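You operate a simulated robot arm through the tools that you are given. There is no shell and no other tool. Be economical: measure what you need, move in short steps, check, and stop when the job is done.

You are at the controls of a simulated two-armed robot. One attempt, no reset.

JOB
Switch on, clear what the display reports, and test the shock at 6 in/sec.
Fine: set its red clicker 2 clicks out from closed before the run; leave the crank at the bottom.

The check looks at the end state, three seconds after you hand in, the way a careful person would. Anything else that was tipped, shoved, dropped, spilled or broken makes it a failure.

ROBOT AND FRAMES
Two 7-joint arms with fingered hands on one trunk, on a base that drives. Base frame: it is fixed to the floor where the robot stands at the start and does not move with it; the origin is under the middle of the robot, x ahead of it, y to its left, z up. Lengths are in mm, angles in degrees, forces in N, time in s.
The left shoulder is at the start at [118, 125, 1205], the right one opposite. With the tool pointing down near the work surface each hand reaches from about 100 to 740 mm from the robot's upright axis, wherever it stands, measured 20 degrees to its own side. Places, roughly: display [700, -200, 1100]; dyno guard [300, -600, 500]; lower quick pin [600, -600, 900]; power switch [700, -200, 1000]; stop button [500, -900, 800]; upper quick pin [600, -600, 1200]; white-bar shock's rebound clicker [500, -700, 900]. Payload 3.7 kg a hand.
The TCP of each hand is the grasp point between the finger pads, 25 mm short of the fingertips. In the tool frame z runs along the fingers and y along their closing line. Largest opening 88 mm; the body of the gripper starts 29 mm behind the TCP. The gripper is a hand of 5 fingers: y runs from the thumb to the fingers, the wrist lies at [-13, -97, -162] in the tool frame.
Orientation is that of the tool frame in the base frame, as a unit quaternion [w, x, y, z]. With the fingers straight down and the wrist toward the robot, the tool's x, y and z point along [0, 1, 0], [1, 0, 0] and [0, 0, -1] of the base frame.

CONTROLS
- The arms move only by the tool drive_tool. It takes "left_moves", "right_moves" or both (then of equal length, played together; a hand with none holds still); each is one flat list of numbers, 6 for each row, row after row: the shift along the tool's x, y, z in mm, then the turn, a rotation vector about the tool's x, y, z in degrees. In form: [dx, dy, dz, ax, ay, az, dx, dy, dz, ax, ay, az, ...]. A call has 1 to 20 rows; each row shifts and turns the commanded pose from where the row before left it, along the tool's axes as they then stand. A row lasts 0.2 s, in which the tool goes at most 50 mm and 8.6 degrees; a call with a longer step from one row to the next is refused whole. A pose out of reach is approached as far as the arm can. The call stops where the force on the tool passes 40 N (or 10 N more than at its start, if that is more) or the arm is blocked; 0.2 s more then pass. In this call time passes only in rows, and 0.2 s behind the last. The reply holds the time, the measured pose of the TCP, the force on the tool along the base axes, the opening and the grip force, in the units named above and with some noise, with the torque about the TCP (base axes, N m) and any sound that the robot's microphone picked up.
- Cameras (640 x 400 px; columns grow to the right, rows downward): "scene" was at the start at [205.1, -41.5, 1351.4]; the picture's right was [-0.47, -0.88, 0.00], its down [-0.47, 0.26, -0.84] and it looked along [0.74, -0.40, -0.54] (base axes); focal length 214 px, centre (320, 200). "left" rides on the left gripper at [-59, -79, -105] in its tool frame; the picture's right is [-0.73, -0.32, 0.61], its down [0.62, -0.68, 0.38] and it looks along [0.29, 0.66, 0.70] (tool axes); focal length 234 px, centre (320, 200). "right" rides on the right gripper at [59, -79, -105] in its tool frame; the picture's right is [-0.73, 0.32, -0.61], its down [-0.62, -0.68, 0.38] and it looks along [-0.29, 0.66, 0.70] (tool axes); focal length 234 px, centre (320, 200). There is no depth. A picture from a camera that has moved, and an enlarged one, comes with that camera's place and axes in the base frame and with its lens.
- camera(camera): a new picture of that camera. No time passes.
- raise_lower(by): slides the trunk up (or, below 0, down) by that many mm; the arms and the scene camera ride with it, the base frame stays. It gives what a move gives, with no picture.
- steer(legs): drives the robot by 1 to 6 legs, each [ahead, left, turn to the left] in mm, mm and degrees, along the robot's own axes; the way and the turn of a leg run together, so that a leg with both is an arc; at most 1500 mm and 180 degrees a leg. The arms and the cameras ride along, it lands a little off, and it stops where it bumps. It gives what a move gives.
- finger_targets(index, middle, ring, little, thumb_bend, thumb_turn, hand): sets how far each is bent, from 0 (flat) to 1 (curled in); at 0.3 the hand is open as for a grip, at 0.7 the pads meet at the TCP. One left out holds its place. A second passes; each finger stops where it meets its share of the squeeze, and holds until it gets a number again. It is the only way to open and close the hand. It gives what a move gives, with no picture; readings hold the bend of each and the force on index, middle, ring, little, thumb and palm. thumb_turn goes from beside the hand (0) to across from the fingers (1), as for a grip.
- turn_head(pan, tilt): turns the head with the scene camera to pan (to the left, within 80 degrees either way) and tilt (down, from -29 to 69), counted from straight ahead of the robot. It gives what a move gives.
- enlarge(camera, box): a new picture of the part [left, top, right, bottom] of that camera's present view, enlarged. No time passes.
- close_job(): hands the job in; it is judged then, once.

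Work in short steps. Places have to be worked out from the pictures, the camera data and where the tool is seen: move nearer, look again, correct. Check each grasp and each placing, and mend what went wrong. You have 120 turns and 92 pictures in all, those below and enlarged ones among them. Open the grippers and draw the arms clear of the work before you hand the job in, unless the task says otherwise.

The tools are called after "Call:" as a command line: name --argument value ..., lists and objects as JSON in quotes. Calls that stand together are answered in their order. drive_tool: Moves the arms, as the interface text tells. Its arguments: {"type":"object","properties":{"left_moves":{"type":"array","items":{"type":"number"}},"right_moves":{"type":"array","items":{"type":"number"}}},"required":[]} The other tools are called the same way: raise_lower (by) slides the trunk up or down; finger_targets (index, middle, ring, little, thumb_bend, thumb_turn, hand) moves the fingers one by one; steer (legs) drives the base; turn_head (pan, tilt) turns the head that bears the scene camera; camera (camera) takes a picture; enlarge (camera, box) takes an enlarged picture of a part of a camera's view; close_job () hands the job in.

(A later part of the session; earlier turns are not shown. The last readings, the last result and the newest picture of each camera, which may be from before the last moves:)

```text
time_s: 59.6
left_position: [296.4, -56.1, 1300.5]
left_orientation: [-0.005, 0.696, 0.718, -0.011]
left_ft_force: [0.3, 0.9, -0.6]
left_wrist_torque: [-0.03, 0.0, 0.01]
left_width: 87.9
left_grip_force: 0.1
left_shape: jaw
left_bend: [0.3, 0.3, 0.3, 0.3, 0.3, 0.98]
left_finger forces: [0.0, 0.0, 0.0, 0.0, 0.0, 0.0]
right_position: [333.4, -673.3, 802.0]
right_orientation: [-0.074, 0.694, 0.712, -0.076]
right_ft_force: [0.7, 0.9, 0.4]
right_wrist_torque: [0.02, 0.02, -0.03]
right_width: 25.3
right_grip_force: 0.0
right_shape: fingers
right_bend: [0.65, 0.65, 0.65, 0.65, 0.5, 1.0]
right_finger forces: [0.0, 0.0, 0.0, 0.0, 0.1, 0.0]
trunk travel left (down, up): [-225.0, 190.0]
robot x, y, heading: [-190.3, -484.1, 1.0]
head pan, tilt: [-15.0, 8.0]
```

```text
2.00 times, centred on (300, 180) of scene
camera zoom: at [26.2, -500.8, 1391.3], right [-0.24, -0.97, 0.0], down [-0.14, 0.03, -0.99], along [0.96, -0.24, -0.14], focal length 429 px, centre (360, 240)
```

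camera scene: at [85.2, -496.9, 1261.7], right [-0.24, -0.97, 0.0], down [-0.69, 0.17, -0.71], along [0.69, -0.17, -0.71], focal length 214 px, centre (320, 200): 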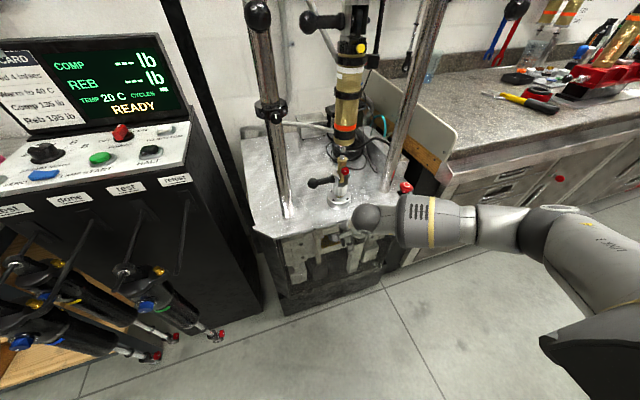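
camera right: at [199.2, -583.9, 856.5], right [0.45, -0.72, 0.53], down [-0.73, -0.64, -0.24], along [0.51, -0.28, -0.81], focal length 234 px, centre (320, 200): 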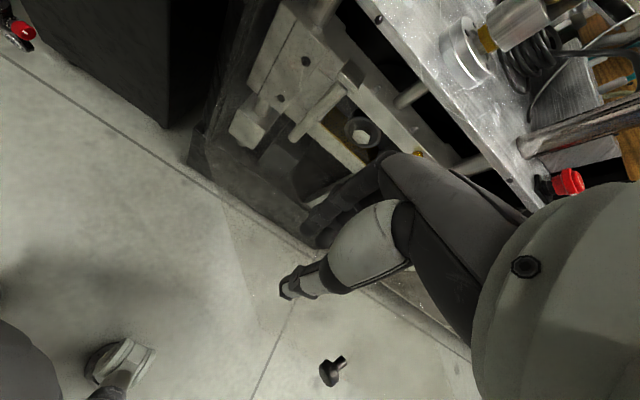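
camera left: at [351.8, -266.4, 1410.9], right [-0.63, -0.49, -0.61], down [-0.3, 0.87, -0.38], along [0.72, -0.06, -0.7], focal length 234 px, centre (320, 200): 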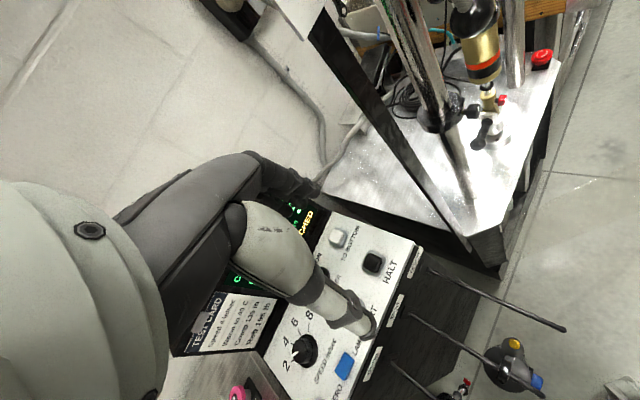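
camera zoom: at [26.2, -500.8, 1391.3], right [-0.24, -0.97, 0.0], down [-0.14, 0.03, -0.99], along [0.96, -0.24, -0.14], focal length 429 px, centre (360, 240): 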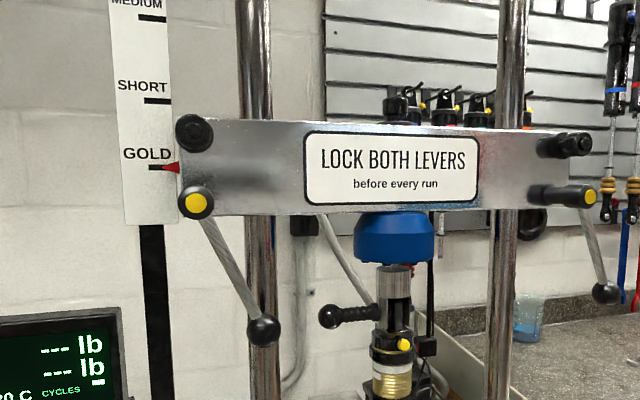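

Call:
enlarge --camera "scene" --box '[230, 120, 320, 260]'

Call:
enlarge --camera "scene" --box '[380, 130, 480, 240]'

Call:
camera --camera "left"

```text
2.86 times, centred on (275, 190) of scene
camera zoom: at [26.2, -500.8, 1391.3], right [-0.24, -0.97, 0.0], down [-0.14, 0.03, -0.99], along [0.96, -0.24, -0.14], focal length 613 px, centre (449, 229)
```

zoom: 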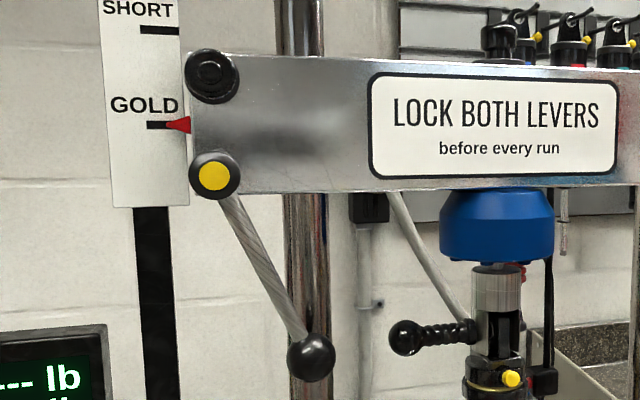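

```text
3.64 times, centred on (430, 185) of scene
camera zoom: at [26.2, -500.8, 1391.3], right [-0.24, -0.97, 0.0], down [-0.14, 0.03, -0.99], along [0.96, -0.24, -0.14], focal length 780 px, centre (-80, 254)
```

zoom: 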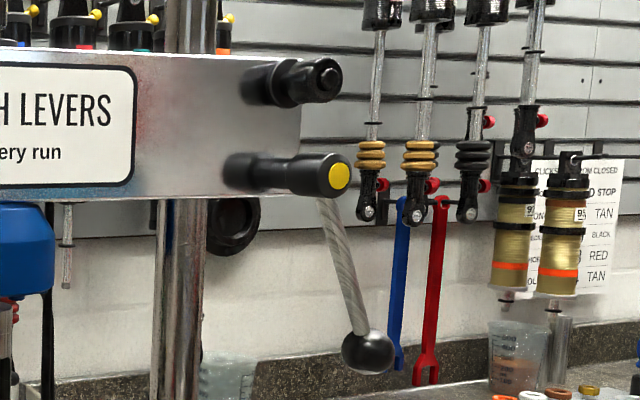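

```text
37 pictures are left
camera left: at [222.5, -116.2, 1409.3], right [-0.31, -0.74, -0.59], down [-0.71, 0.6, -0.37], along [0.63, 0.3, -0.71], focal length 234 px, centre (320, 200)
```

left: 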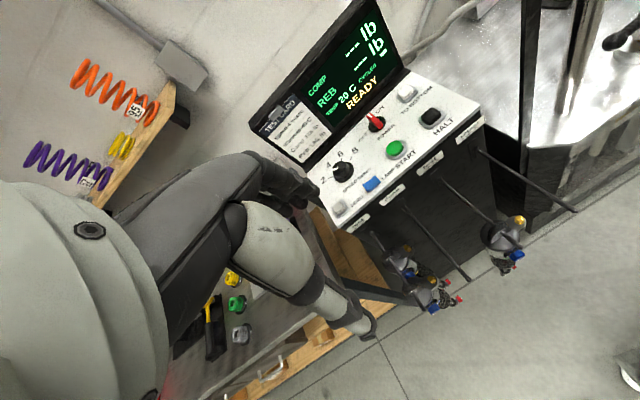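

Both lock levers stand at the same angle and the display says READY, so I leave them. Now I look closely at the red clicker.

Call:
turn_head --pan -15 --tilt 38

Call:
enlarge --camera "scene" --box '[300, 140, 380, 220]'

Call:
camera --camera "right"

```text
time_s: 60.6
left_position: [299.1, -57.2, 1301.7]
left_orientation: [-0.005, 0.696, 0.718, -0.012]
left_ft_force: [-0.4, -0.3, -1.1]
left_wrist_torque: [0.01, -0.02, -0.02]
left_width: 87.7
left_grip_force: 0.0
left_shape: jaw
left_bend: [0.3, 0.3, 0.3, 0.3, 0.3, 0.98]
left_finger forces: [0.1, 0.0, 0.0, 0.0, 0.0, 0.0]
right_position: [335.3, -672.8, 801.7]
right_orientation: [-0.074, 0.694, 0.712, -0.076]
right_ft_force: [0.0, 0.8, -0.6]
right_wrist_torque: [-0.01, -0.01, 0.0]
right_width: 25.6
right_grip_force: 0.0
right_shape: fingers
right_bend: [0.65, 0.65, 0.65, 0.65, 0.5, 1.0]
right_finger forces: [0.0, 0.0, 0.0, 0.0, 0.0, 0.0]
trunk travel left (down, up): [-225.0, 190.0]
robot x, y, heading: [-190.8, -484.6, 1.2]
head pan, tilt: [-15.0, 38.0]
```

```text
5.00 times, centred on (340, 180) of scene
camera zoom: at [20.1, -499.3, 1343.5], right [-0.24, -0.97, 0.0], down [-0.6, 0.15, -0.79], along [0.77, -0.19, -0.61], focal length 1072 px, centre (220, 300)
```

zoom: 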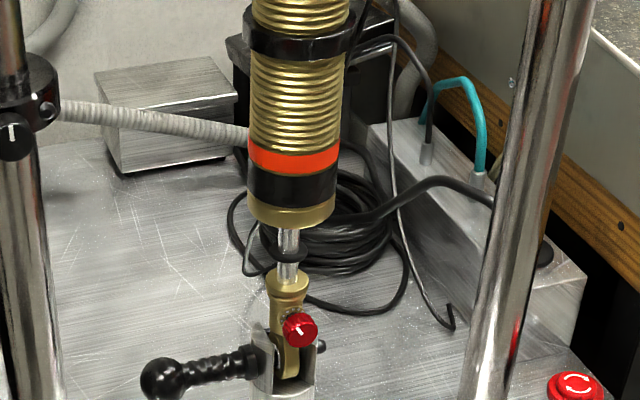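

```text
35 pictures are left
camera right: at [279.4, -615.4, 920.3], right [0.46, -0.71, 0.52], down [-0.73, -0.64, -0.23], along [0.5, -0.28, -0.82], focal length 234 px, centre (320, 200)
```

right: 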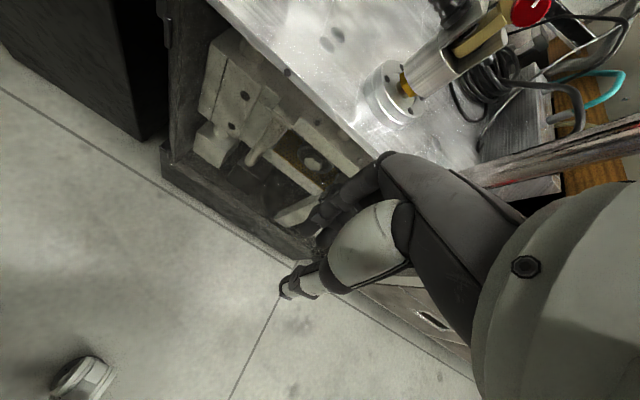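

Clicker is near [522,-677,908], facing the robot. I shape a pinch, rise, and rotate the right hand to point forward.

Call:
finger_targets --hand "right" --index 0.45 --middle 0.45 --ring 1 --little 1 --thumb_bend 0.45 --thumb_turn 1

Call:
drive_tool --right_moves '[0, 0, -45, 0, 0, 0, 0, -10, -45, 0, 0, 0, 0, 0, 0, -8.5, 0, 0, 0, 0, 0, -8.5, 0, 0, 0, 0, 0, -8.5, 0, 0, 0, 0, 0, -8.5, 0, 0, 0, 0, 0, -8.5, 0, 0, 0, 0, 0, -8.5, 0, 0, 0, 0, 0, -8.5, 0, 0, 0, 0, 0, -8.5, 0, 0, 0, 0, 0, -8.5, 0, 0, 0, 0, 0, -8.5, 0, 0, 0, 0, 0, -8.5, 0, 0, 0, 0, 0, -8.5, 0, 0]'

Call:
camera --camera "right"

Call:
camera --camera "scene"

```text
time_s: 61.6
left_position: [297.4, -56.7, 1299.8]
left_orientation: [-0.005, 0.696, 0.718, -0.011]
left_ft_force: [-0.4, 0.1, 0.0]
left_wrist_torque: [-0.04, 0.0, -0.01]
left_width: 87.9
left_grip_force: 0.0
left_shape: jaw
left_bend: [0.3, 0.3, 0.3, 0.3, 0.3, 0.98]
left_finger forces: [0.1, 0.1, 0.1, 0.0, 0.1, 0.1]
right_position: [334.6, -672.5, 800.9]
right_orientation: [-0.074, 0.694, 0.712, -0.075]
right_ft_force: [0.0, -0.1, -0.5]
right_wrist_torque: [0.01, 0.0, -0.01]
right_width: 52.1
right_grip_force: 0.1
right_shape: fingers
right_bend: [0.45, 0.45, 1.0, 1.0, 0.45, 0.99]
right_finger forces: [0.1, 0.1, 0.0, 0.0, 0.1, 0.1]
trunk travel left (down, up): [-225.0, 190.0]
robot x, y, heading: [-191.2, -480.9, 1.3]
head pan, tilt: [-15.0, 38.0]
```

```text
time_s: 64.6
left_position: [298.7, -55.2, 1300.3]
left_orientation: [-0.006, 0.696, 0.718, -0.012]
left_ft_force: [0.3, 0.5, 0.0]
left_wrist_torque: [-0.01, -0.02, -0.03]
left_width: 87.6
left_grip_force: 0.1
left_shape: jaw
left_bend: [0.3, 0.3, 0.3, 0.3, 0.3, 0.98]
left_finger forces: [0.1, 0.0, 0.1, 0.1, 0.0, 0.0]
right_position: [346.8, -675.5, 899.8]
right_orientation: [0.054, 0.68, 0.727, 0.077]
right_ft_force: [-0.5, 0.1, 0.2]
right_wrist_torque: [0.0, 0.03, 0.03]
right_width: 52.0
right_grip_force: 0.0
right_shape: fingers
right_bend: [0.45, 0.45, 1.0, 1.0, 0.45, 0.99]
right_finger forces: [0.1, 0.0, 0.1, 0.1, 0.1, 0.1]
right hand out of reach, approached as far as the arm can: row 5, 6, 7, 8, 9, 10, 11, 12, 13, 14
trunk travel left (down, up): [-225.0, 190.0]
robot x, y, heading: [-190.1, -481.9, 1.1]
head pan, tilt: [-15.0, 38.0]
```

```text
34 pictures are left
camera right: at [247.4, -625.0, 989.7], right [0.25, -0.73, 0.64], down [-0.56, -0.65, -0.52], along [0.79, -0.22, -0.57], focal length 234 px, centre (320, 200)
```

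right: 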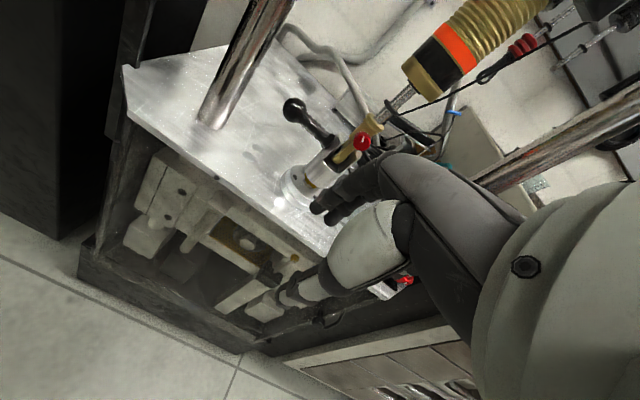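

```text
33 pictures are left
camera scene: at [20.1, -499.3, 1343.4], right [-0.24, -0.97, 0.0], down [-0.6, 0.15, -0.79], along [0.77, -0.19, -0.62], focal length 214 px, centre (320, 200)
```

scene: 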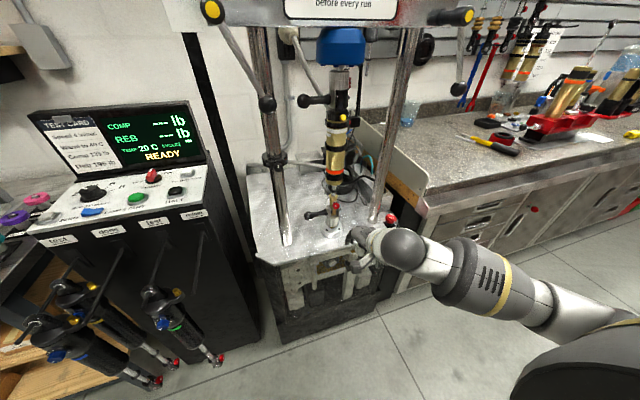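

The pure pitch-up is out of reach. I roll the hand toward a handshake pose (thumb to the left), which suits the right arm better, while easing forward.

Call:
drive_tool --right_moves '[0, 0, 5, 0, 0, 8.2, 0, 0, 5, 0, 0, 8.2, 0, 0, 5, 0, 0, 8.2, 0, 0, 5, 0, 0, 8.2, 0, 0, 5, 0, 0, 8.2, 0, 0, 5, 0, 0, 8.2, 0, 0, 5, 0, 0, 8.2, 0, 0, 5, 0, 0, 8.2, 0, 0, 5, 0, 0, 8.2, 0, 0, 5, 0, 0, 8.2, 0, 0, 5, 0, 0, 8]'

Call:
camera --camera "right"

```text
time_s: 67.0
left_position: [297.9, -56.8, 1301.0]
left_orientation: [-0.005, 0.695, 0.718, -0.011]
left_ft_force: [0.6, 0.0, 0.1]
left_wrist_torque: [0.0, 0.01, -0.01]
left_width: 87.9
left_grip_force: 0.1
left_shape: jaw
left_bend: [0.3, 0.3, 0.3, 0.3, 0.3, 0.98]
left_finger forces: [0.0, 0.0, 0.1, 0.0, 0.0, 0.1]
right_position: [359.3, -691.0, 854.3]
right_orientation: [-0.015, 0.995, 0.031, 0.091]
right_ft_force: [1.1, -0.5, 0.2]
right_wrist_torque: [0.01, 0.02, 0.0]
right_width: 52.1
right_grip_force: 0.1
right_shape: fingers
right_bend: [0.45, 0.45, 1.0, 1.0, 0.45, 0.99]
right_finger forces: [0.0, 0.0, 0.0, 0.0, 0.0, 0.0]
right hand out of reach, approached as far as the arm can: row 1, 2
trunk travel left (down, up): [-225.0, 190.0]
robot x, y, heading: [-191.3, -484.1, 1.1]
head pan, tilt: [-15.0, 38.0]
```

```text
32 pictures are left
camera right: at [393.8, -611.2, 969.6], right [-0.8, -0.39, 0.45], down [-0.59, 0.66, -0.47], along [-0.11, -0.65, -0.75], focal length 234 px, centre (320, 200)
```

right: 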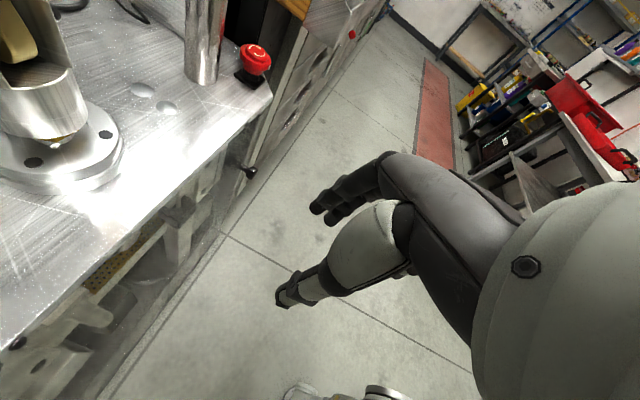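

Now the hand is down with thumb to the left, reachable. Pitch it up about tool y to point forward.

Call:
drive_tool --right_moves '[0, 0, -25, 0, 8, 0, 0, 0, -25, 0, 8, 0, 0, 0, 0, 0, 8, 0, 0, 0, 0, 0, 8, 0, 0, 0, 0, 0, 8, 0, 0, 0, 0, 0, 8, 0, 0, 0, 0, 0, 8, 0, 0, 0, 0, 0, 8, 0, 0, 0, 0, 0, 8, 0, 0, 0, 0, 0, 8, 0]'

Call:
camera --camera "right"

```text
time_s: 69.2
left_position: [297.5, -55.3, 1300.8]
left_orientation: [-0.005, 0.696, 0.718, -0.013]
left_ft_force: [0.3, 0.2, 0.0]
left_wrist_torque: [-0.02, -0.03, 0.0]
left_width: 88.0
left_grip_force: 0.2
left_shape: jaw
left_bend: [0.3, 0.3, 0.3, 0.3, 0.3, 0.98]
left_finger forces: [0.0, 0.0, 0.0, 0.0, 0.0, 0.0]
right_position: [407.5, -656.5, 903.6]
right_orientation: [-0.029, 0.705, 0.007, 0.709]
right_ft_force: [0.4, 0.2, 0.0]
right_wrist_torque: [0.02, -0.04, 0.01]
right_width: 52.3
right_grip_force: 0.0
right_shape: fingers
right_bend: [0.45, 0.45, 1.0, 1.0, 0.45, 0.99]
right_finger forces: [0.0, 0.1, 0.0, 0.0, 0.1, 0.1]
right hand out of reach, approached as far as the arm can: row 9, 10
trunk travel left (down, up): [-225.0, 190.0]
robot x, y, heading: [-190.0, -485.7, 0.9]
head pan, tilt: [-15.0, 38.0]
```

```text
31 pictures are left
camera right: at [299.4, -583.9, 963.9], right [-0.59, -0.33, -0.74], down [0.35, 0.72, -0.6], along [0.73, -0.61, -0.31], focal length 234 px, centre (320, 200)
```

right: 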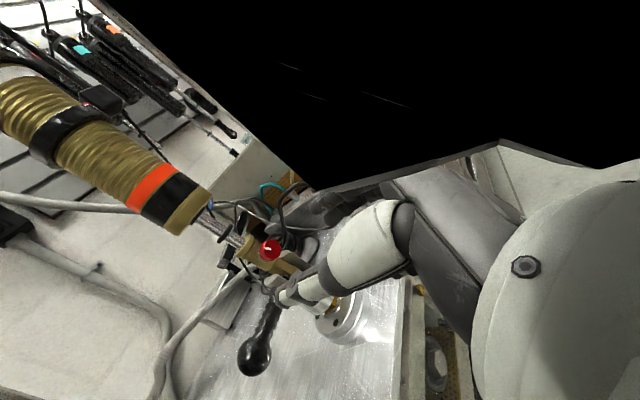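

Call:
enlarge --camera "right" --box '[200, 180, 360, 320]'

```text
2.86 times, centred on (280, 250) of right
camera zoom: at [299.4, -583.9, 963.9], right [-0.59, -0.33, -0.74], down [0.35, 0.72, -0.6], along [0.73, -0.61, -0.31], focal length 669 px, centre (434, 57)
```

zoom: 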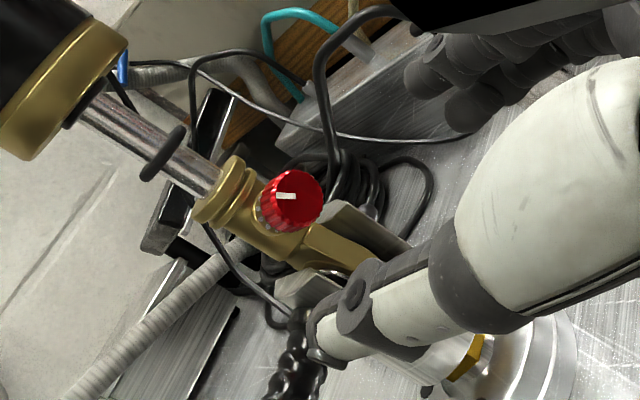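

The knob: ~23 mm diameter, ~16 mm long, axis along −x, face at about [550,-687,888]. I align laterally and approach to x≈500.

Call:
drive_tool --right_moves '[-8, 15, 0, 0, 0, 0, -8, 16, 0, 0, 0, 0, 0, 0, 30, 0, 0, 0, 0, 0, 30, 0, 0, 0, 0, 0, 30, 0, 0, 0]'

Call:
enlarge --camera "right" --box '[200, 160, 400, 320]'

Call:
enlarge --camera "scene" --box '[290, 150, 390, 250]'

```text
time_s: 70.4
left_position: [292.9, -55.6, 1302.7]
left_orientation: [-0.004, 0.696, 0.718, -0.011]
left_ft_force: [-0.9, 0.7, 0.8]
left_wrist_torque: [0.02, -0.05, -0.01]
left_width: 87.9
left_grip_force: 0.1
left_shape: jaw
left_bend: [0.3, 0.3, 0.3, 0.3, 0.3, 0.98]
left_finger forces: [0.0, 0.0, 0.1, 0.0, 0.0, 0.0]
right_position: [497.8, -646.0, 897.7]
right_orientation: [-0.033, 0.704, 0.014, 0.709]
right_ft_force: [-24.8, 1.3, -1.6]
right_wrist_torque: [0.03, 0.08, -0.8]
right_width: 52.5
right_grip_force: 12.7
right_shape: fingers
right_bend: [0.45, 0.44, 1.0, 1.0, 0.45, 0.99]
right_finger forces: [11.2, 14.1, 0.0, 0.1, 0.0, 0.1]
right hand out of reach, approached as far as the arm can: row 1, 2
trunk travel left (down, up): [-225.0, 190.0]
robot x, y, heading: [-193.1, -482.2, 1.1]
head pan, tilt: [-15.0, 38.0]
```

```text
2.50 times, centred on (300, 240) of right
camera zoom: at [389.5, -576.1, 957.2], right [-0.58, -0.34, -0.74], down [0.34, 0.72, -0.6], along [0.74, -0.6, -0.3], focal length 585 px, centre (370, 100)
```

zoom: 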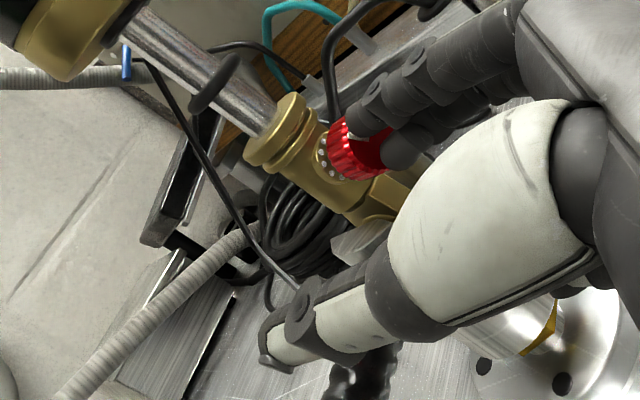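

```text
4.00 times, centred on (340, 200) of scene
camera zoom: at [15.1, -499.4, 1344.3], right [-0.24, -0.97, 0.0], down [-0.59, 0.15, -0.79], along [0.77, -0.19, -0.61], focal length 858 px, centre (240, 200)
```

zoom: 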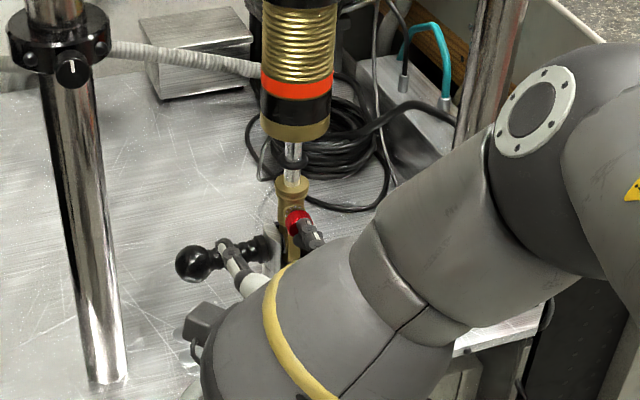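

The fingertips touched the knob's face: so the face is at x≈518, centre about [518,-670,903]. I back off and shift right 24 mm and up a bit.

Call:
drive_tool --right_moves '[0, 0, -30, 0, 0, 0, 0, 0, -10, 0, 0, 0, 3, 12, 0, 0, 0, 0, 4, 12, 0, 0, 0, 0]'

Call:
enlarge --camera "right" --box '[200, 160, 400, 320]'

```text
time_s: 71.4
left_position: [298.0, -56.0, 1300.3]
left_orientation: [-0.005, 0.696, 0.718, -0.011]
left_ft_force: [-0.2, 0.2, 0.0]
left_wrist_torque: [-0.02, 0.0, 0.04]
left_width: 87.9
left_grip_force: 0.0
left_shape: jaw
left_bend: [0.3, 0.3, 0.3, 0.3, 0.3, 0.98]
left_finger forces: [0.0, 0.1, 0.1, 0.1, 0.0, 0.0]
right_position: [465.2, -662.2, 908.9]
right_orientation: [-0.031, 0.704, 0.011, 0.71]
right_ft_force: [0.5, 0.0, -0.4]
right_wrist_torque: [-0.02, 0.05, 0.01]
right_width: 52.5
right_grip_force: 0.0
right_shape: fingers
right_bend: [0.45, 0.45, 1.0, 1.0, 0.45, 0.99]
right_finger forces: [0.1, 0.0, 0.1, 0.1, 0.0, 0.0]
right hand out of reach, approached as far as the arm can: row 3, 4
trunk travel left (down, up): [-225.0, 190.0]
robot x, y, heading: [-188.8, -482.3, 0.7]
head pan, tilt: [-15.0, 38.0]
```

```text
2.50 times, centred on (300, 240) of right
camera zoom: at [357.4, -589.9, 969.0], right [-0.58, -0.34, -0.74], down [0.35, 0.72, -0.6], along [0.74, -0.61, -0.3], focal length 585 px, centre (370, 100)
```

zoom: 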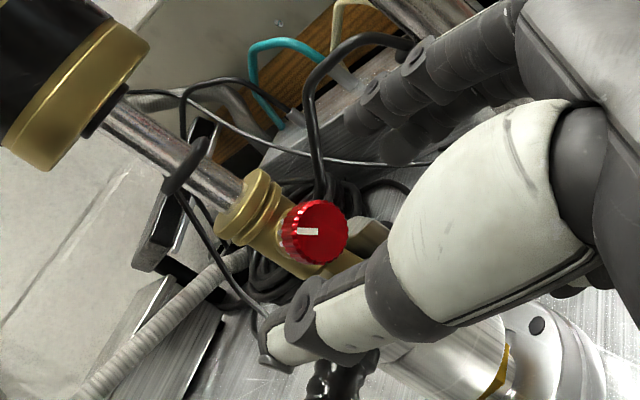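

Knob centre re-measured [518,-667,901]; the hand is within a few mm. I advance 40 mm so the pads straddle the knob.

Call:
drive_tool --right_moves '[-5, 4, 15, 0, 0, 0, 0, 0, 15, 0, 0, 0, 0, 0, 12, 0, 0, 0]'

Call:
enlarge --camera "right" --box '[200, 160, 400, 320]'

```text
time_s: 72.2
left_position: [298.7, -56.1, 1300.6]
left_orientation: [-0.006, 0.696, 0.718, -0.012]
left_ft_force: [-0.6, -0.9, 0.3]
left_wrist_torque: [0.04, 0.02, 0.01]
left_width: 87.8
left_grip_force: 0.1
left_shape: jaw
left_bend: [0.3, 0.3, 0.3, 0.3, 0.3, 0.98]
left_finger forces: [0.1, 0.0, 0.0, 0.1, 0.0, 0.0]
right_position: [507.8, -659.1, 904.4]
right_orientation: [-0.033, 0.703, 0.015, 0.711]
right_ft_force: [0.6, 0.6, 0.5]
right_wrist_torque: [-0.02, -0.03, -0.04]
right_width: 52.2
right_grip_force: 0.0
right_shape: fingers
right_bend: [0.45, 0.45, 1.0, 1.0, 0.45, 0.99]
right_finger forces: [0.1, 0.0, 0.0, 0.1, 0.0, 0.0]
trunk travel left (down, up): [-225.0, 190.0]
robot x, y, heading: [-190.8, -482.4, 1.1]
head pan, tilt: [-15.0, 38.0]
```

```text
2.50 times, centred on (300, 240) of right
camera zoom: at [398.9, -588.8, 963.8], right [-0.58, -0.34, -0.74], down [0.34, 0.72, -0.6], along [0.74, -0.6, -0.3], focal length 585 px, centre (370, 100)
```

zoom: 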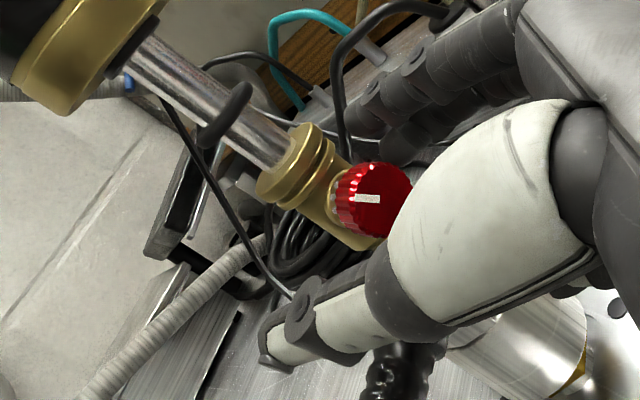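

Knob sits between thumb and fingers. I shift 6 mm right and pinch.

Call:
drive_tool --right_moves '[0, 6, 1, 0, 0, 0]'

Call:
finger_targets --hand "right" --index 0.68 --middle 0.68 --thumb_bend 0.68

Call:
enlarge --camera "right" --box '[200, 160, 400, 320]'

```text
time_s: 72.6
left_position: [297.8, -57.1, 1301.7]
left_orientation: [-0.005, 0.696, 0.718, -0.011]
left_ft_force: [0.3, 0.0, 0.8]
left_wrist_torque: [0.02, -0.03, 0.0]
left_width: 88.0
left_grip_force: 0.1
left_shape: jaw
left_bend: [0.3, 0.3, 0.3, 0.3, 0.3, 0.98]
left_finger forces: [0.0, 0.1, 0.0, 0.1, 0.0, 0.2]
right_position: [510.9, -665.0, 903.6]
right_orientation: [-0.033, 0.704, 0.013, 0.71]
right_ft_force: [-0.6, 1.0, -0.1]
right_wrist_torque: [0.01, 0.02, 0.02]
right_width: 52.2
right_grip_force: 0.1
right_shape: fingers
right_bend: [0.45, 0.45, 1.0, 1.0, 0.45, 0.99]
right_finger forces: [0.0, 0.0, 0.1, 0.0, 0.0, 0.0]
trunk travel left (down, up): [-225.0, 190.0]
robot x, y, heading: [-188.8, -482.8, 1.1]
head pan, tilt: [-15.0, 38.0]
```

```text
time_s: 73.6
left_position: [297.2, -57.8, 1301.2]
left_orientation: [-0.005, 0.696, 0.718, -0.012]
left_ft_force: [-0.8, -0.3, 0.6]
left_wrist_torque: [0.0, -0.01, 0.0]
left_width: 87.5
left_grip_force: 0.1
left_shape: jaw
left_bend: [0.3, 0.3, 0.3, 0.3, 0.3, 0.98]
left_finger forces: [0.0, 0.0, 0.0, 0.1, 0.0, 0.1]
right_position: [509.7, -666.1, 903.7]
right_orientation: [-0.032, 0.704, 0.013, 0.71]
right_ft_force: [-2.7, -9.6, 0.2]
right_wrist_torque: [-0.09, 0.01, -0.29]
right_width: 3.4
right_grip_force: 5.0
right_shape: fingers
right_bend: [0.67, 0.58, 1.0, 1.0, 0.68, 1.0]
right_finger forces: [0.5, 9.9, 0.0, 0.0, 0.0, 0.0]
trunk travel left (down, up): [-225.0, 190.0]
robot x, y, heading: [-191.5, -484.2, 1.2]
head pan, tilt: [-15.0, 38.0]
```

```text
2.50 times, centred on (300, 240) of right
camera zoom: at [401.2, -595.8, 963.8], right [-0.58, -0.34, -0.74], down [0.35, 0.72, -0.6], along [0.74, -0.6, -0.3], focal length 585 px, centre (370, 100)
```

zoom: 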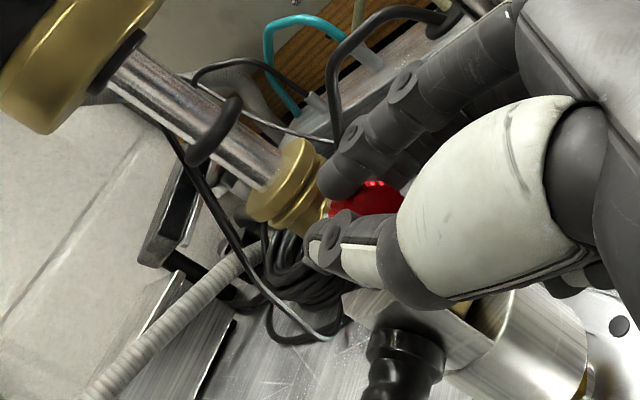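

Index and thumb closed above the knob; only the middle finger hit it. I open, go 14 mm down and pinch again.

Call:
finger_targets --hand "right" --index 0.45 --middle 0.45 --thumb_bend 0.45

Call:
drive_tool --right_moves '[-7, 0, 0, 0, 0, 0, -7, 0, 0, 0, 0, 0]'

Call:
finger_targets --hand "right" --index 0.68 --middle 0.68 --thumb_bend 0.68

Call:
enlarge --camera "right" --box '[200, 160, 400, 320]'

```text
time_s: 74.6
left_position: [297.7, -56.5, 1300.1]
left_orientation: [-0.006, 0.696, 0.718, -0.011]
left_ft_force: [-1.1, -0.2, 0.1]
left_wrist_torque: [-0.01, 0.01, 0.0]
left_width: 88.1
left_grip_force: 0.0
left_shape: jaw
left_bend: [0.3, 0.3, 0.3, 0.3, 0.3, 0.98]
left_finger forces: [0.1, 0.1, 0.1, 0.1, 0.0, 0.0]
right_position: [509.8, -665.5, 904.2]
right_orientation: [-0.032, 0.703, 0.014, 0.71]
right_ft_force: [-0.8, 0.6, -0.7]
right_wrist_torque: [0.0, 0.01, 0.01]
right_width: 52.1
right_grip_force: 0.0
right_shape: fingers
right_bend: [0.45, 0.45, 1.0, 1.0, 0.45, 0.99]
right_finger forces: [0.1, 0.0, 0.0, 0.0, 0.0, 0.1]
trunk travel left (down, up): [-225.0, 190.0]
robot x, y, heading: [-188.1, -482.7, 1.3]
head pan, tilt: [-15.0, 38.0]
```

```text
time_s: 75.2
left_position: [297.2, -56.3, 1299.3]
left_orientation: [-0.006, 0.696, 0.718, -0.012]
left_ft_force: [0.3, -0.5, -0.7]
left_wrist_torque: [-0.02, -0.01, -0.01]
left_width: 87.9
left_grip_force: 0.1
left_shape: jaw
left_bend: [0.3, 0.3, 0.3, 0.3, 0.3, 0.98]
left_finger forces: [0.1, 0.0, 0.0, 0.1, 0.0, 0.0]
right_position: [510.3, -663.8, 891.0]
right_orientation: [-0.032, 0.704, 0.011, 0.71]
right_ft_force: [-0.5, -0.3, 0.4]
right_wrist_torque: [-0.03, -0.02, 0.0]
right_width: 51.9
right_grip_force: 0.0
right_shape: fingers
right_bend: [0.45, 0.45, 1.0, 1.0, 0.45, 0.99]
right_finger forces: [0.0, 0.1, 0.0, 0.0, 0.0, 0.0]
trunk travel left (down, up): [-225.0, 190.0]
robot x, y, heading: [-190.8, -485.2, 1.0]
head pan, tilt: [-15.0, 38.0]
```

```text
time_s: 76.2
left_position: [298.0, -56.9, 1301.5]
left_orientation: [-0.005, 0.696, 0.718, -0.011]
left_ft_force: [0.4, -0.1, 0.5]
left_wrist_torque: [0.0, -0.02, -0.01]
left_width: 88.1
left_grip_force: 0.0
left_shape: jaw
left_bend: [0.3, 0.3, 0.3, 0.3, 0.3, 0.98]
left_finger forces: [0.1, 0.0, 0.0, 0.1, 0.0, 0.0]
right_position: [510.7, -665.5, 889.1]
right_orientation: [-0.032, 0.704, 0.011, 0.71]
right_ft_force: [-0.8, -11.0, 1.0]
right_wrist_torque: [0.05, 0.03, -0.28]
right_width: 18.2
right_grip_force: 6.1
right_shape: fingers
right_bend: [0.55, 0.65, 1.0, 1.0, 0.67, 1.0]
right_finger forces: [8.6, 2.9, 0.0, 0.0, 0.5, 0.1]
trunk travel left (down, up): [-225.0, 190.0]
robot x, y, heading: [-188.5, -484.4, 1.2]
head pan, tilt: [-15.0, 38.0]
```

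```text
2.50 times, centred on (300, 240) of right
camera zoom: at [403.2, -594.6, 949.5], right [-0.58, -0.34, -0.74], down [0.35, 0.72, -0.6], along [0.74, -0.61, -0.3], focal length 585 px, centre (370, 100)
```

zoom: 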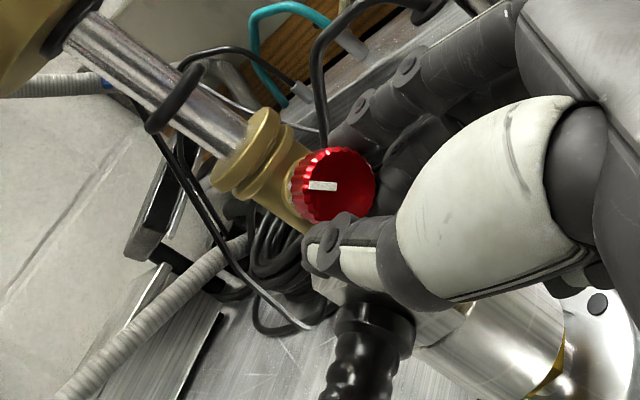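

Thumb and index are at either side of the knob now. I shift 4 mm right and squeeze more.

Call:
drive_tool --right_moves '[0, 4, 2, 0, 0, 0]'

Call:
finger_targets --hand "right" --index 0.75 --middle 0.75 --thumb_bend 0.8

Call:
drive_tool --right_moves '[0, 0, 0, 0, 0, 7, 0, 0, 0, 0, 0, 7]'

Call:
enlarge --camera "right" --box '[200, 160, 400, 320]'

```text
time_s: 76.6
left_position: [297.4, -57.1, 1300.7]
left_orientation: [-0.005, 0.696, 0.718, -0.012]
left_ft_force: [1.2, -0.4, -0.2]
left_wrist_torque: [-0.02, -0.01, 0.02]
left_width: 87.6
left_grip_force: 0.0
left_shape: jaw
left_bend: [0.3, 0.3, 0.3, 0.3, 0.3, 0.98]
left_finger forces: [0.0, 0.0, 0.1, 0.0, 0.0, 0.0]
right_position: [513.9, -666.8, 890.3]
right_orientation: [-0.031, 0.705, 0.011, 0.708]
right_ft_force: [-6.8, -9.1, 0.3]
right_wrist_torque: [0.04, 0.05, -0.35]
right_width: 18.0
right_grip_force: 7.7
right_shape: fingers
right_bend: [0.55, 0.65, 1.0, 1.0, 0.67, 1.0]
right_finger forces: [8.6, 4.5, 0.1, 0.0, 1.5, 0.0]
trunk travel left (down, up): [-225.0, 190.0]
robot x, y, heading: [-190.8, -479.5, 1.1]
head pan, tilt: [-15.0, 38.0]
```

```text
time_s: 77.6
left_position: [298.0, -56.3, 1301.4]
left_orientation: [-0.005, 0.695, 0.719, -0.013]
left_ft_force: [-0.2, 0.4, -0.8]
left_wrist_torque: [-0.07, -0.01, 0.01]
left_width: 88.0
left_grip_force: 0.0
left_shape: jaw
left_bend: [0.3, 0.3, 0.3, 0.3, 0.3, 0.98]
left_finger forces: [0.1, 0.0, 0.0, 0.0, 0.1, 0.0]
right_position: [515.3, -667.1, 890.2]
right_orientation: [-0.031, 0.705, 0.01, 0.708]
right_ft_force: [-0.4, -3.5, -0.5]
right_wrist_torque: [-0.02, 0.13, -0.16]
right_width: 16.5
right_grip_force: 15.4
right_shape: fingers
right_bend: [0.54, 0.64, 1.0, 1.0, 0.69, 1.0]
right_finger forces: [8.0, 11.4, 0.1, 0.0, 11.2, 0.0]
trunk travel left (down, up): [-225.0, 190.0]
robot x, y, heading: [-187.2, -481.6, 0.8]
head pan, tilt: [-15.0, 38.0]
```

```text
time_s: 78.2
left_position: [297.4, -56.4, 1301.3]
left_orientation: [-0.006, 0.696, 0.718, -0.012]
left_ft_force: [0.0, 0.0, -0.6]
left_wrist_torque: [0.01, -0.01, 0.02]
left_width: 87.9
left_grip_force: 0.1
left_shape: jaw
left_bend: [0.3, 0.3, 0.3, 0.3, 0.3, 0.98]
left_finger forces: [0.0, 0.1, 0.1, 0.0, 0.0, 0.0]
right_position: [512.8, -670.5, 890.2]
right_orientation: [-0.12, 0.699, -0.072, 0.701]
right_ft_force: [-0.5, -0.1, -0.2]
right_wrist_torque: [0.04, 0.04, -0.04]
right_width: 15.4
right_grip_force: 13.0
right_shape: fingers
right_bend: [0.55, 0.72, 1.0, 1.0, 0.71, 1.0]
right_finger forces: [8.5, 6.1, 0.0, 0.1, 11.1, 0.0]
trunk travel left (down, up): [-225.0, 190.0]
robot x, y, heading: [-191.1, -481.1, 0.9]
head pan, tilt: [-15.0, 38.0]
```

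```text
2.50 times, centred on (300, 240) of right
camera zoom: at [405.3, -616.0, 967.0], right [-0.59, -0.16, -0.79], down [0.33, 0.85, -0.41], along [0.74, -0.51, -0.45], focal length 585 px, centre (370, 100)
```

zoom: 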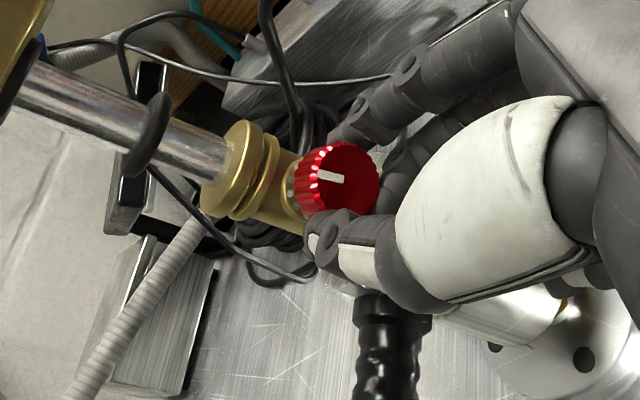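

Grip is firm on both sides. I keep turning clockwise (closing) and listen for clicks.

Call:
drive_tool --right_moves '[0, 0, 0, 0, 0, 7, 0, 0, 0, 0, 0, 7, 0, 0, 0, 0, 0, 7, 0, 0, 0, 0, 0, 7]'

Call:
enlarge --camera "right" --box '[200, 160, 400, 320]'

```text
time_s: 79.2
left_position: [296.6, -57.2, 1301.3]
left_orientation: [-0.005, 0.696, 0.718, -0.011]
left_ft_force: [0.3, 0.1, 0.4]
left_wrist_torque: [0.02, -0.01, -0.01]
left_width: 87.7
left_grip_force: 0.1
left_shape: jaw
left_bend: [0.3, 0.3, 0.3, 0.3, 0.3, 0.98]
left_finger forces: [0.0, 0.0, 0.1, 0.1, 0.1, 0.1]
right_position: [511.6, -667.4, 892.6]
right_orientation: [-0.286, 0.66, -0.238, 0.653]
right_ft_force: [-1.7, -0.4, 7.8]
right_wrist_torque: [-0.08, -0.13, -0.02]
right_width: 14.2
right_grip_force: 9.1
right_shape: fingers
right_bend: [0.55, 0.75, 1.0, 1.0, 0.72, 1.0]
right_finger forces: [6.9, 0.1, 0.0, 0.0, 10.1, 0.1]
trunk travel left (down, up): [-225.0, 190.0]
robot x, y, heading: [-189.3, -481.4, 1.0]
head pan, tilt: [-15.0, 38.0]
```

```text
2.50 times, centred on (300, 240) of right
camera zoom: at [406.5, -659.1, 987.2], right [-0.61, 0.23, -0.76], down [0.32, 0.95, 0.02], along [0.72, -0.23, -0.65], focal length 585 px, centre (370, 100)
```

zoom: 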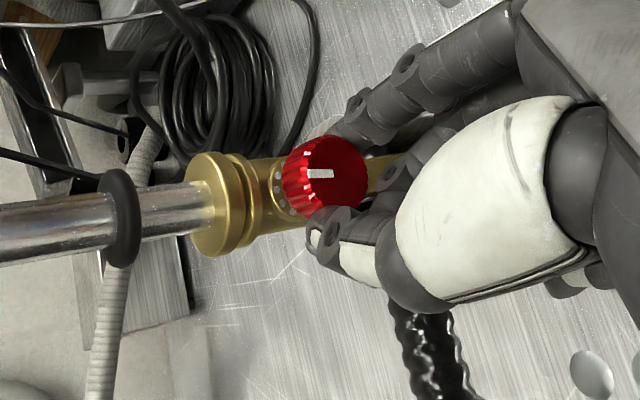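

The knob follows the hand (turned ~42° clockwise). No click reported yet; I continue 28° more.

Call:
drive_tool --right_moves '[0, 0, 0, 0, 0, 7, 0, 0, 0, 0, 0, 7, 0, 0, 0, 0, 0, 7, 0, 0, 0, 0, 0, 7]'

Call:
enlarge --camera "right" --box '[200, 160, 400, 320]'

```text
time_s: 80.2
left_position: [298.2, -54.7, 1301.1]
left_orientation: [-0.004, 0.696, 0.718, -0.012]
left_ft_force: [0.7, 0.3, 0.4]
left_wrist_torque: [-0.01, -0.01, 0.05]
left_width: 88.0
left_grip_force: 0.2
left_shape: jaw
left_bend: [0.3, 0.3, 0.3, 0.3, 0.3, 0.98]
left_finger forces: [0.0, 0.1, 0.0, 0.1, 0.0, 0.0]
right_position: [512.8, -668.6, 890.3]
right_orientation: [-0.434, 0.584, -0.392, 0.563]
right_ft_force: [0.0, 0.6, 0.0]
right_wrist_torque: [-0.03, 0.0, -0.05]
right_width: 0.1
right_grip_force: 0.1
right_shape: fingers
right_bend: [0.64, 0.74, 1.0, 1.0, 0.79, 1.0]
right_finger forces: [0.1, 0.1, 0.0, 0.0, 0.0, 0.1]
trunk travel left (down, up): [-225.0, 190.0]
robot x, y, heading: [-188.3, -483.1, 1.1]
head pan, tilt: [-15.0, 38.0]
```

```text
2.50 times, centred on (300, 240) of right
camera zoom: at [410.8, -705.9, 982.5], right [-0.64, 0.54, -0.54], down [0.32, 0.83, 0.45], along [0.7, 0.11, -0.71], focal length 585 px, centre (370, 100)
```

zoom: 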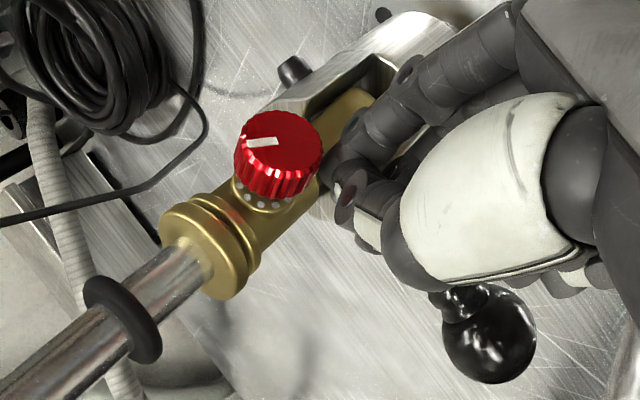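

The pinch slipped off after ~70° of real clockwise turning. Combining views, the knob's face is truly at about [550,-686,884]; I was gripping off-centre. Open, back off, and unroll 60°.

Call:
finger_targets --hand "right" --index 0.45 --middle 0.45 --thumb_bend 0.45

Call:
drive_tool --right_moves '[0, 0, -30, 0, 0, 0, 0, 0, -25, 0, 0, 0, 0, 0, 0, 0, 0, -8, 0, 0, 0, 0, 0, -8, 0, 0, 0, 0, 0, -8, 0, 0, 0, 0, 0, -8, 0, 0, 0, 0, 0, -8, 0, 0, 0, 0, 0, -8, 0, 0, 0, 0, 0, -8]'

```text
time_s: 81.2
left_position: [295.7, -56.2, 1301.5]
left_orientation: [-0.005, 0.696, 0.718, -0.011]
left_ft_force: [-0.2, 0.6, 0.5]
left_wrist_torque: [0.01, 0.03, -0.03]
left_width: 87.7
left_grip_force: 0.2
left_shape: jaw
left_bend: [0.3, 0.3, 0.3, 0.3, 0.3, 0.98]
left_finger forces: [0.0, 0.1, 0.0, 0.0, 0.0, 0.0]
right_position: [511.6, -669.7, 890.4]
right_orientation: [-0.435, 0.584, -0.391, 0.563]
right_ft_force: [-5.7, -0.2, 5.6]
right_wrist_torque: [0.01, 0.0, 0.01]
right_width: 51.9
right_grip_force: 3.9
right_shape: fingers
right_bend: [0.45, 0.52, 1.0, 1.0, 0.45, 0.99]
right_finger forces: [0.0, 8.0, 0.1, 0.0, 0.0, 0.1]
trunk travel left (down, up): [-225.0, 190.0]
robot x, y, heading: [-192.2, -483.2, 1.2]
head pan, tilt: [-15.0, 38.0]
```

```text
time_s: 83.2
left_position: [298.6, -54.4, 1300.2]
left_orientation: [-0.005, 0.696, 0.718, -0.011]
left_ft_force: [0.4, 0.1, -1.0]
left_wrist_torque: [0.01, 0.03, -0.01]
left_width: 87.4
left_grip_force: 0.1
left_shape: jaw
left_bend: [0.3, 0.3, 0.3, 0.3, 0.3, 0.98]
left_finger forces: [0.1, 0.1, 0.0, 0.0, 0.1, 0.0]
right_position: [467.6, -656.2, 902.3]
right_orientation: [-0.117, 0.7, -0.069, 0.701]
right_ft_force: [-0.4, 0.4, -0.8]
right_wrist_torque: [0.0, -0.02, 0.02]
right_width: 52.3
right_grip_force: 0.0
right_shape: fingers
right_bend: [0.45, 0.45, 1.0, 1.0, 0.45, 0.99]
right_finger forces: [0.0, 0.0, 0.1, 0.1, 0.0, 0.1]
right hand out of reach, approached as far as the arm can: row 1, 2
trunk travel left (down, up): [-225.0, 190.0]
robot x, y, heading: [-190.4, -482.3, 1.2]
head pan, tilt: [-15.0, 38.0]
```

I move to centre on the knob: lateral first, then forward.

Call:
drive_tool --right_moves '[0, 0, 24, 0, 0, 0, -4, 13, 0, 0, 0, 0, -4, 13, 0, 0, 0, 0, 0, 12, 0, 0, 0, 0, 0, 0, 15, 0, 0, 0, 0, 0, 15, 0, 0, 0]'

Call:
enlarge --camera "right" --box '[200, 160, 400, 320]'

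```text
time_s: 84.6
left_position: [297.3, -56.0, 1301.0]
left_orientation: [-0.005, 0.696, 0.718, -0.012]
left_ft_force: [0.5, 0.3, 0.8]
left_wrist_torque: [0.03, -0.01, 0.0]
left_width: 87.9
left_grip_force: 0.0
left_shape: jaw
left_bend: [0.3, 0.3, 0.3, 0.3, 0.3, 0.98]
left_finger forces: [0.0, 0.0, 0.1, 0.0, 0.0, 0.1]
right_position: [525.7, -685.6, 884.1]
right_orientation: [-0.12, 0.699, -0.072, 0.701]
right_ft_force: [-0.3, 0.4, -0.5]
right_wrist_torque: [0.03, 0.03, 0.0]
right_width: 52.3
right_grip_force: 0.0
right_shape: fingers
right_bend: [0.45, 0.45, 1.0, 1.0, 0.45, 0.99]
right_finger forces: [0.0, 0.1, 0.1, 0.1, 0.0, 0.0]
trunk travel left (down, up): [-225.0, 190.0]
robot x, y, heading: [-192.1, -481.2, 1.3]
head pan, tilt: [-15.0, 38.0]
```

```text
2.50 times, centred on (300, 240) of right
camera zoom: at [417.4, -632.4, 960.2], right [-0.59, -0.16, -0.79], down [0.33, 0.85, -0.41], along [0.74, -0.51, -0.45], focal length 585 px, centre (370, 100)
```

zoom: 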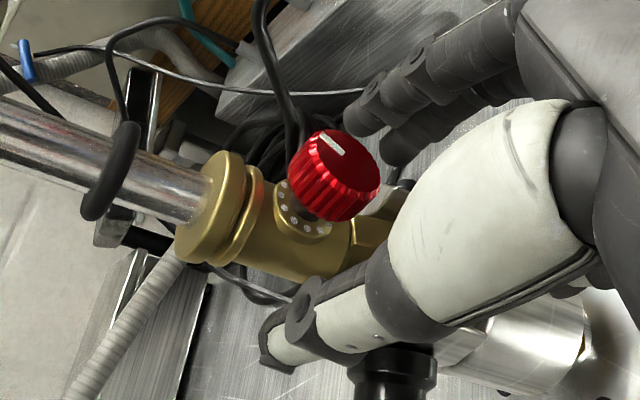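

The knob's axis appears to have swung to the right — something rotated with my last turn. I check from the scene camera.

Call:
enlarge --camera "scene" --box '[290, 130, 390, 230]'

```text
4.00 times, centred on (340, 180) of scene
camera zoom: at [20.2, -499.3, 1343.4], right [-0.24, -0.97, 0.0], down [-0.6, 0.15, -0.79], along [0.77, -0.19, -0.62], focal length 858 px, centre (240, 280)
```

zoom: 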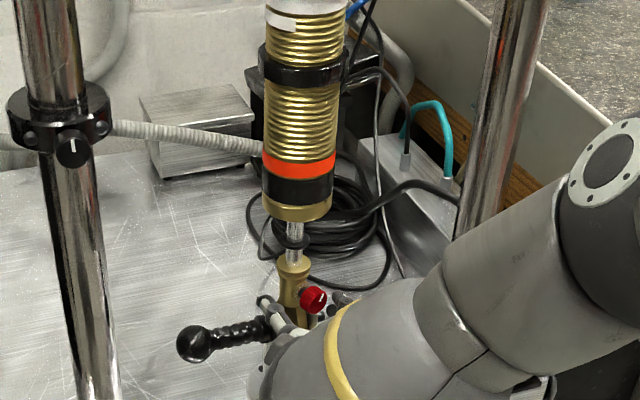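

The shaft/eye has swivelled: knob's axis now points about (−0.7,−0.7,0), face near [547,-697,888]. I back off and yaw the hand 40° left to align with it.

Call:
drive_tool --right_moves '[0, 10, -30, 0, 0, 0, 0, 10, -15, 0, 0, 0, 0, 0, 0, 8, 0, 0, 0, 0, 0, 8, 0, 0, 0, 0, 0, 8, 0, 0, 0, 0, 0, 8, 0, 0, 0, 0, 0, 8, 0, 0]'

Call:
enlarge --camera "right" --box '[200, 140, 420, 320]'

```text
time_s: 86.2
left_position: [297.8, -56.4, 1299.9]
left_orientation: [-0.005, 0.696, 0.718, -0.012]
left_ft_force: [-0.8, 0.5, 0.0]
left_wrist_torque: [-0.04, 0.02, 0.04]
left_width: 87.5
left_grip_force: 0.1
left_shape: jaw
left_bend: [0.3, 0.3, 0.3, 0.3, 0.3, 0.98]
left_finger forces: [0.0, 0.1, 0.0, 0.0, 0.1, 0.0]
right_position: [488.2, -691.6, 884.6]
right_orientation: [-0.116, 0.701, -0.075, 0.7]
right_ft_force: [0.2, 0.3, -0.4]
right_wrist_torque: [0.02, -0.01, 0.03]
right_width: 51.9
right_grip_force: 0.1
right_shape: fingers
right_bend: [0.45, 0.45, 1.0, 1.0, 0.45, 0.99]
right_finger forces: [0.0, 0.1, 0.0, 0.0, 0.1, 0.0]
right hand out of reach, approached as far as the arm can: row 1, 2, 3, 4, 5, 6, 7
trunk travel left (down, up): [-225.0, 190.0]
robot x, y, heading: [-191.3, -482.7, 1.1]
head pan, tilt: [-15.0, 38.0]
```

```text
2.22 times, centred on (310, 230) of right
camera zoom: at [381.0, -637.7, 960.7], right [-0.59, -0.15, -0.79], down [0.34, 0.84, -0.42], along [0.73, -0.51, -0.45], focal length 520 px, centre (342, 133)
```

zoom: 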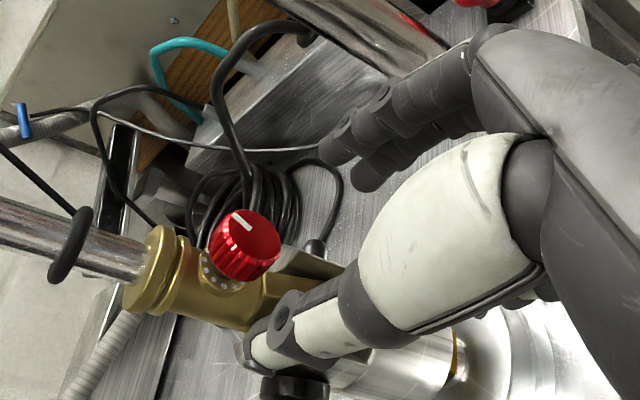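

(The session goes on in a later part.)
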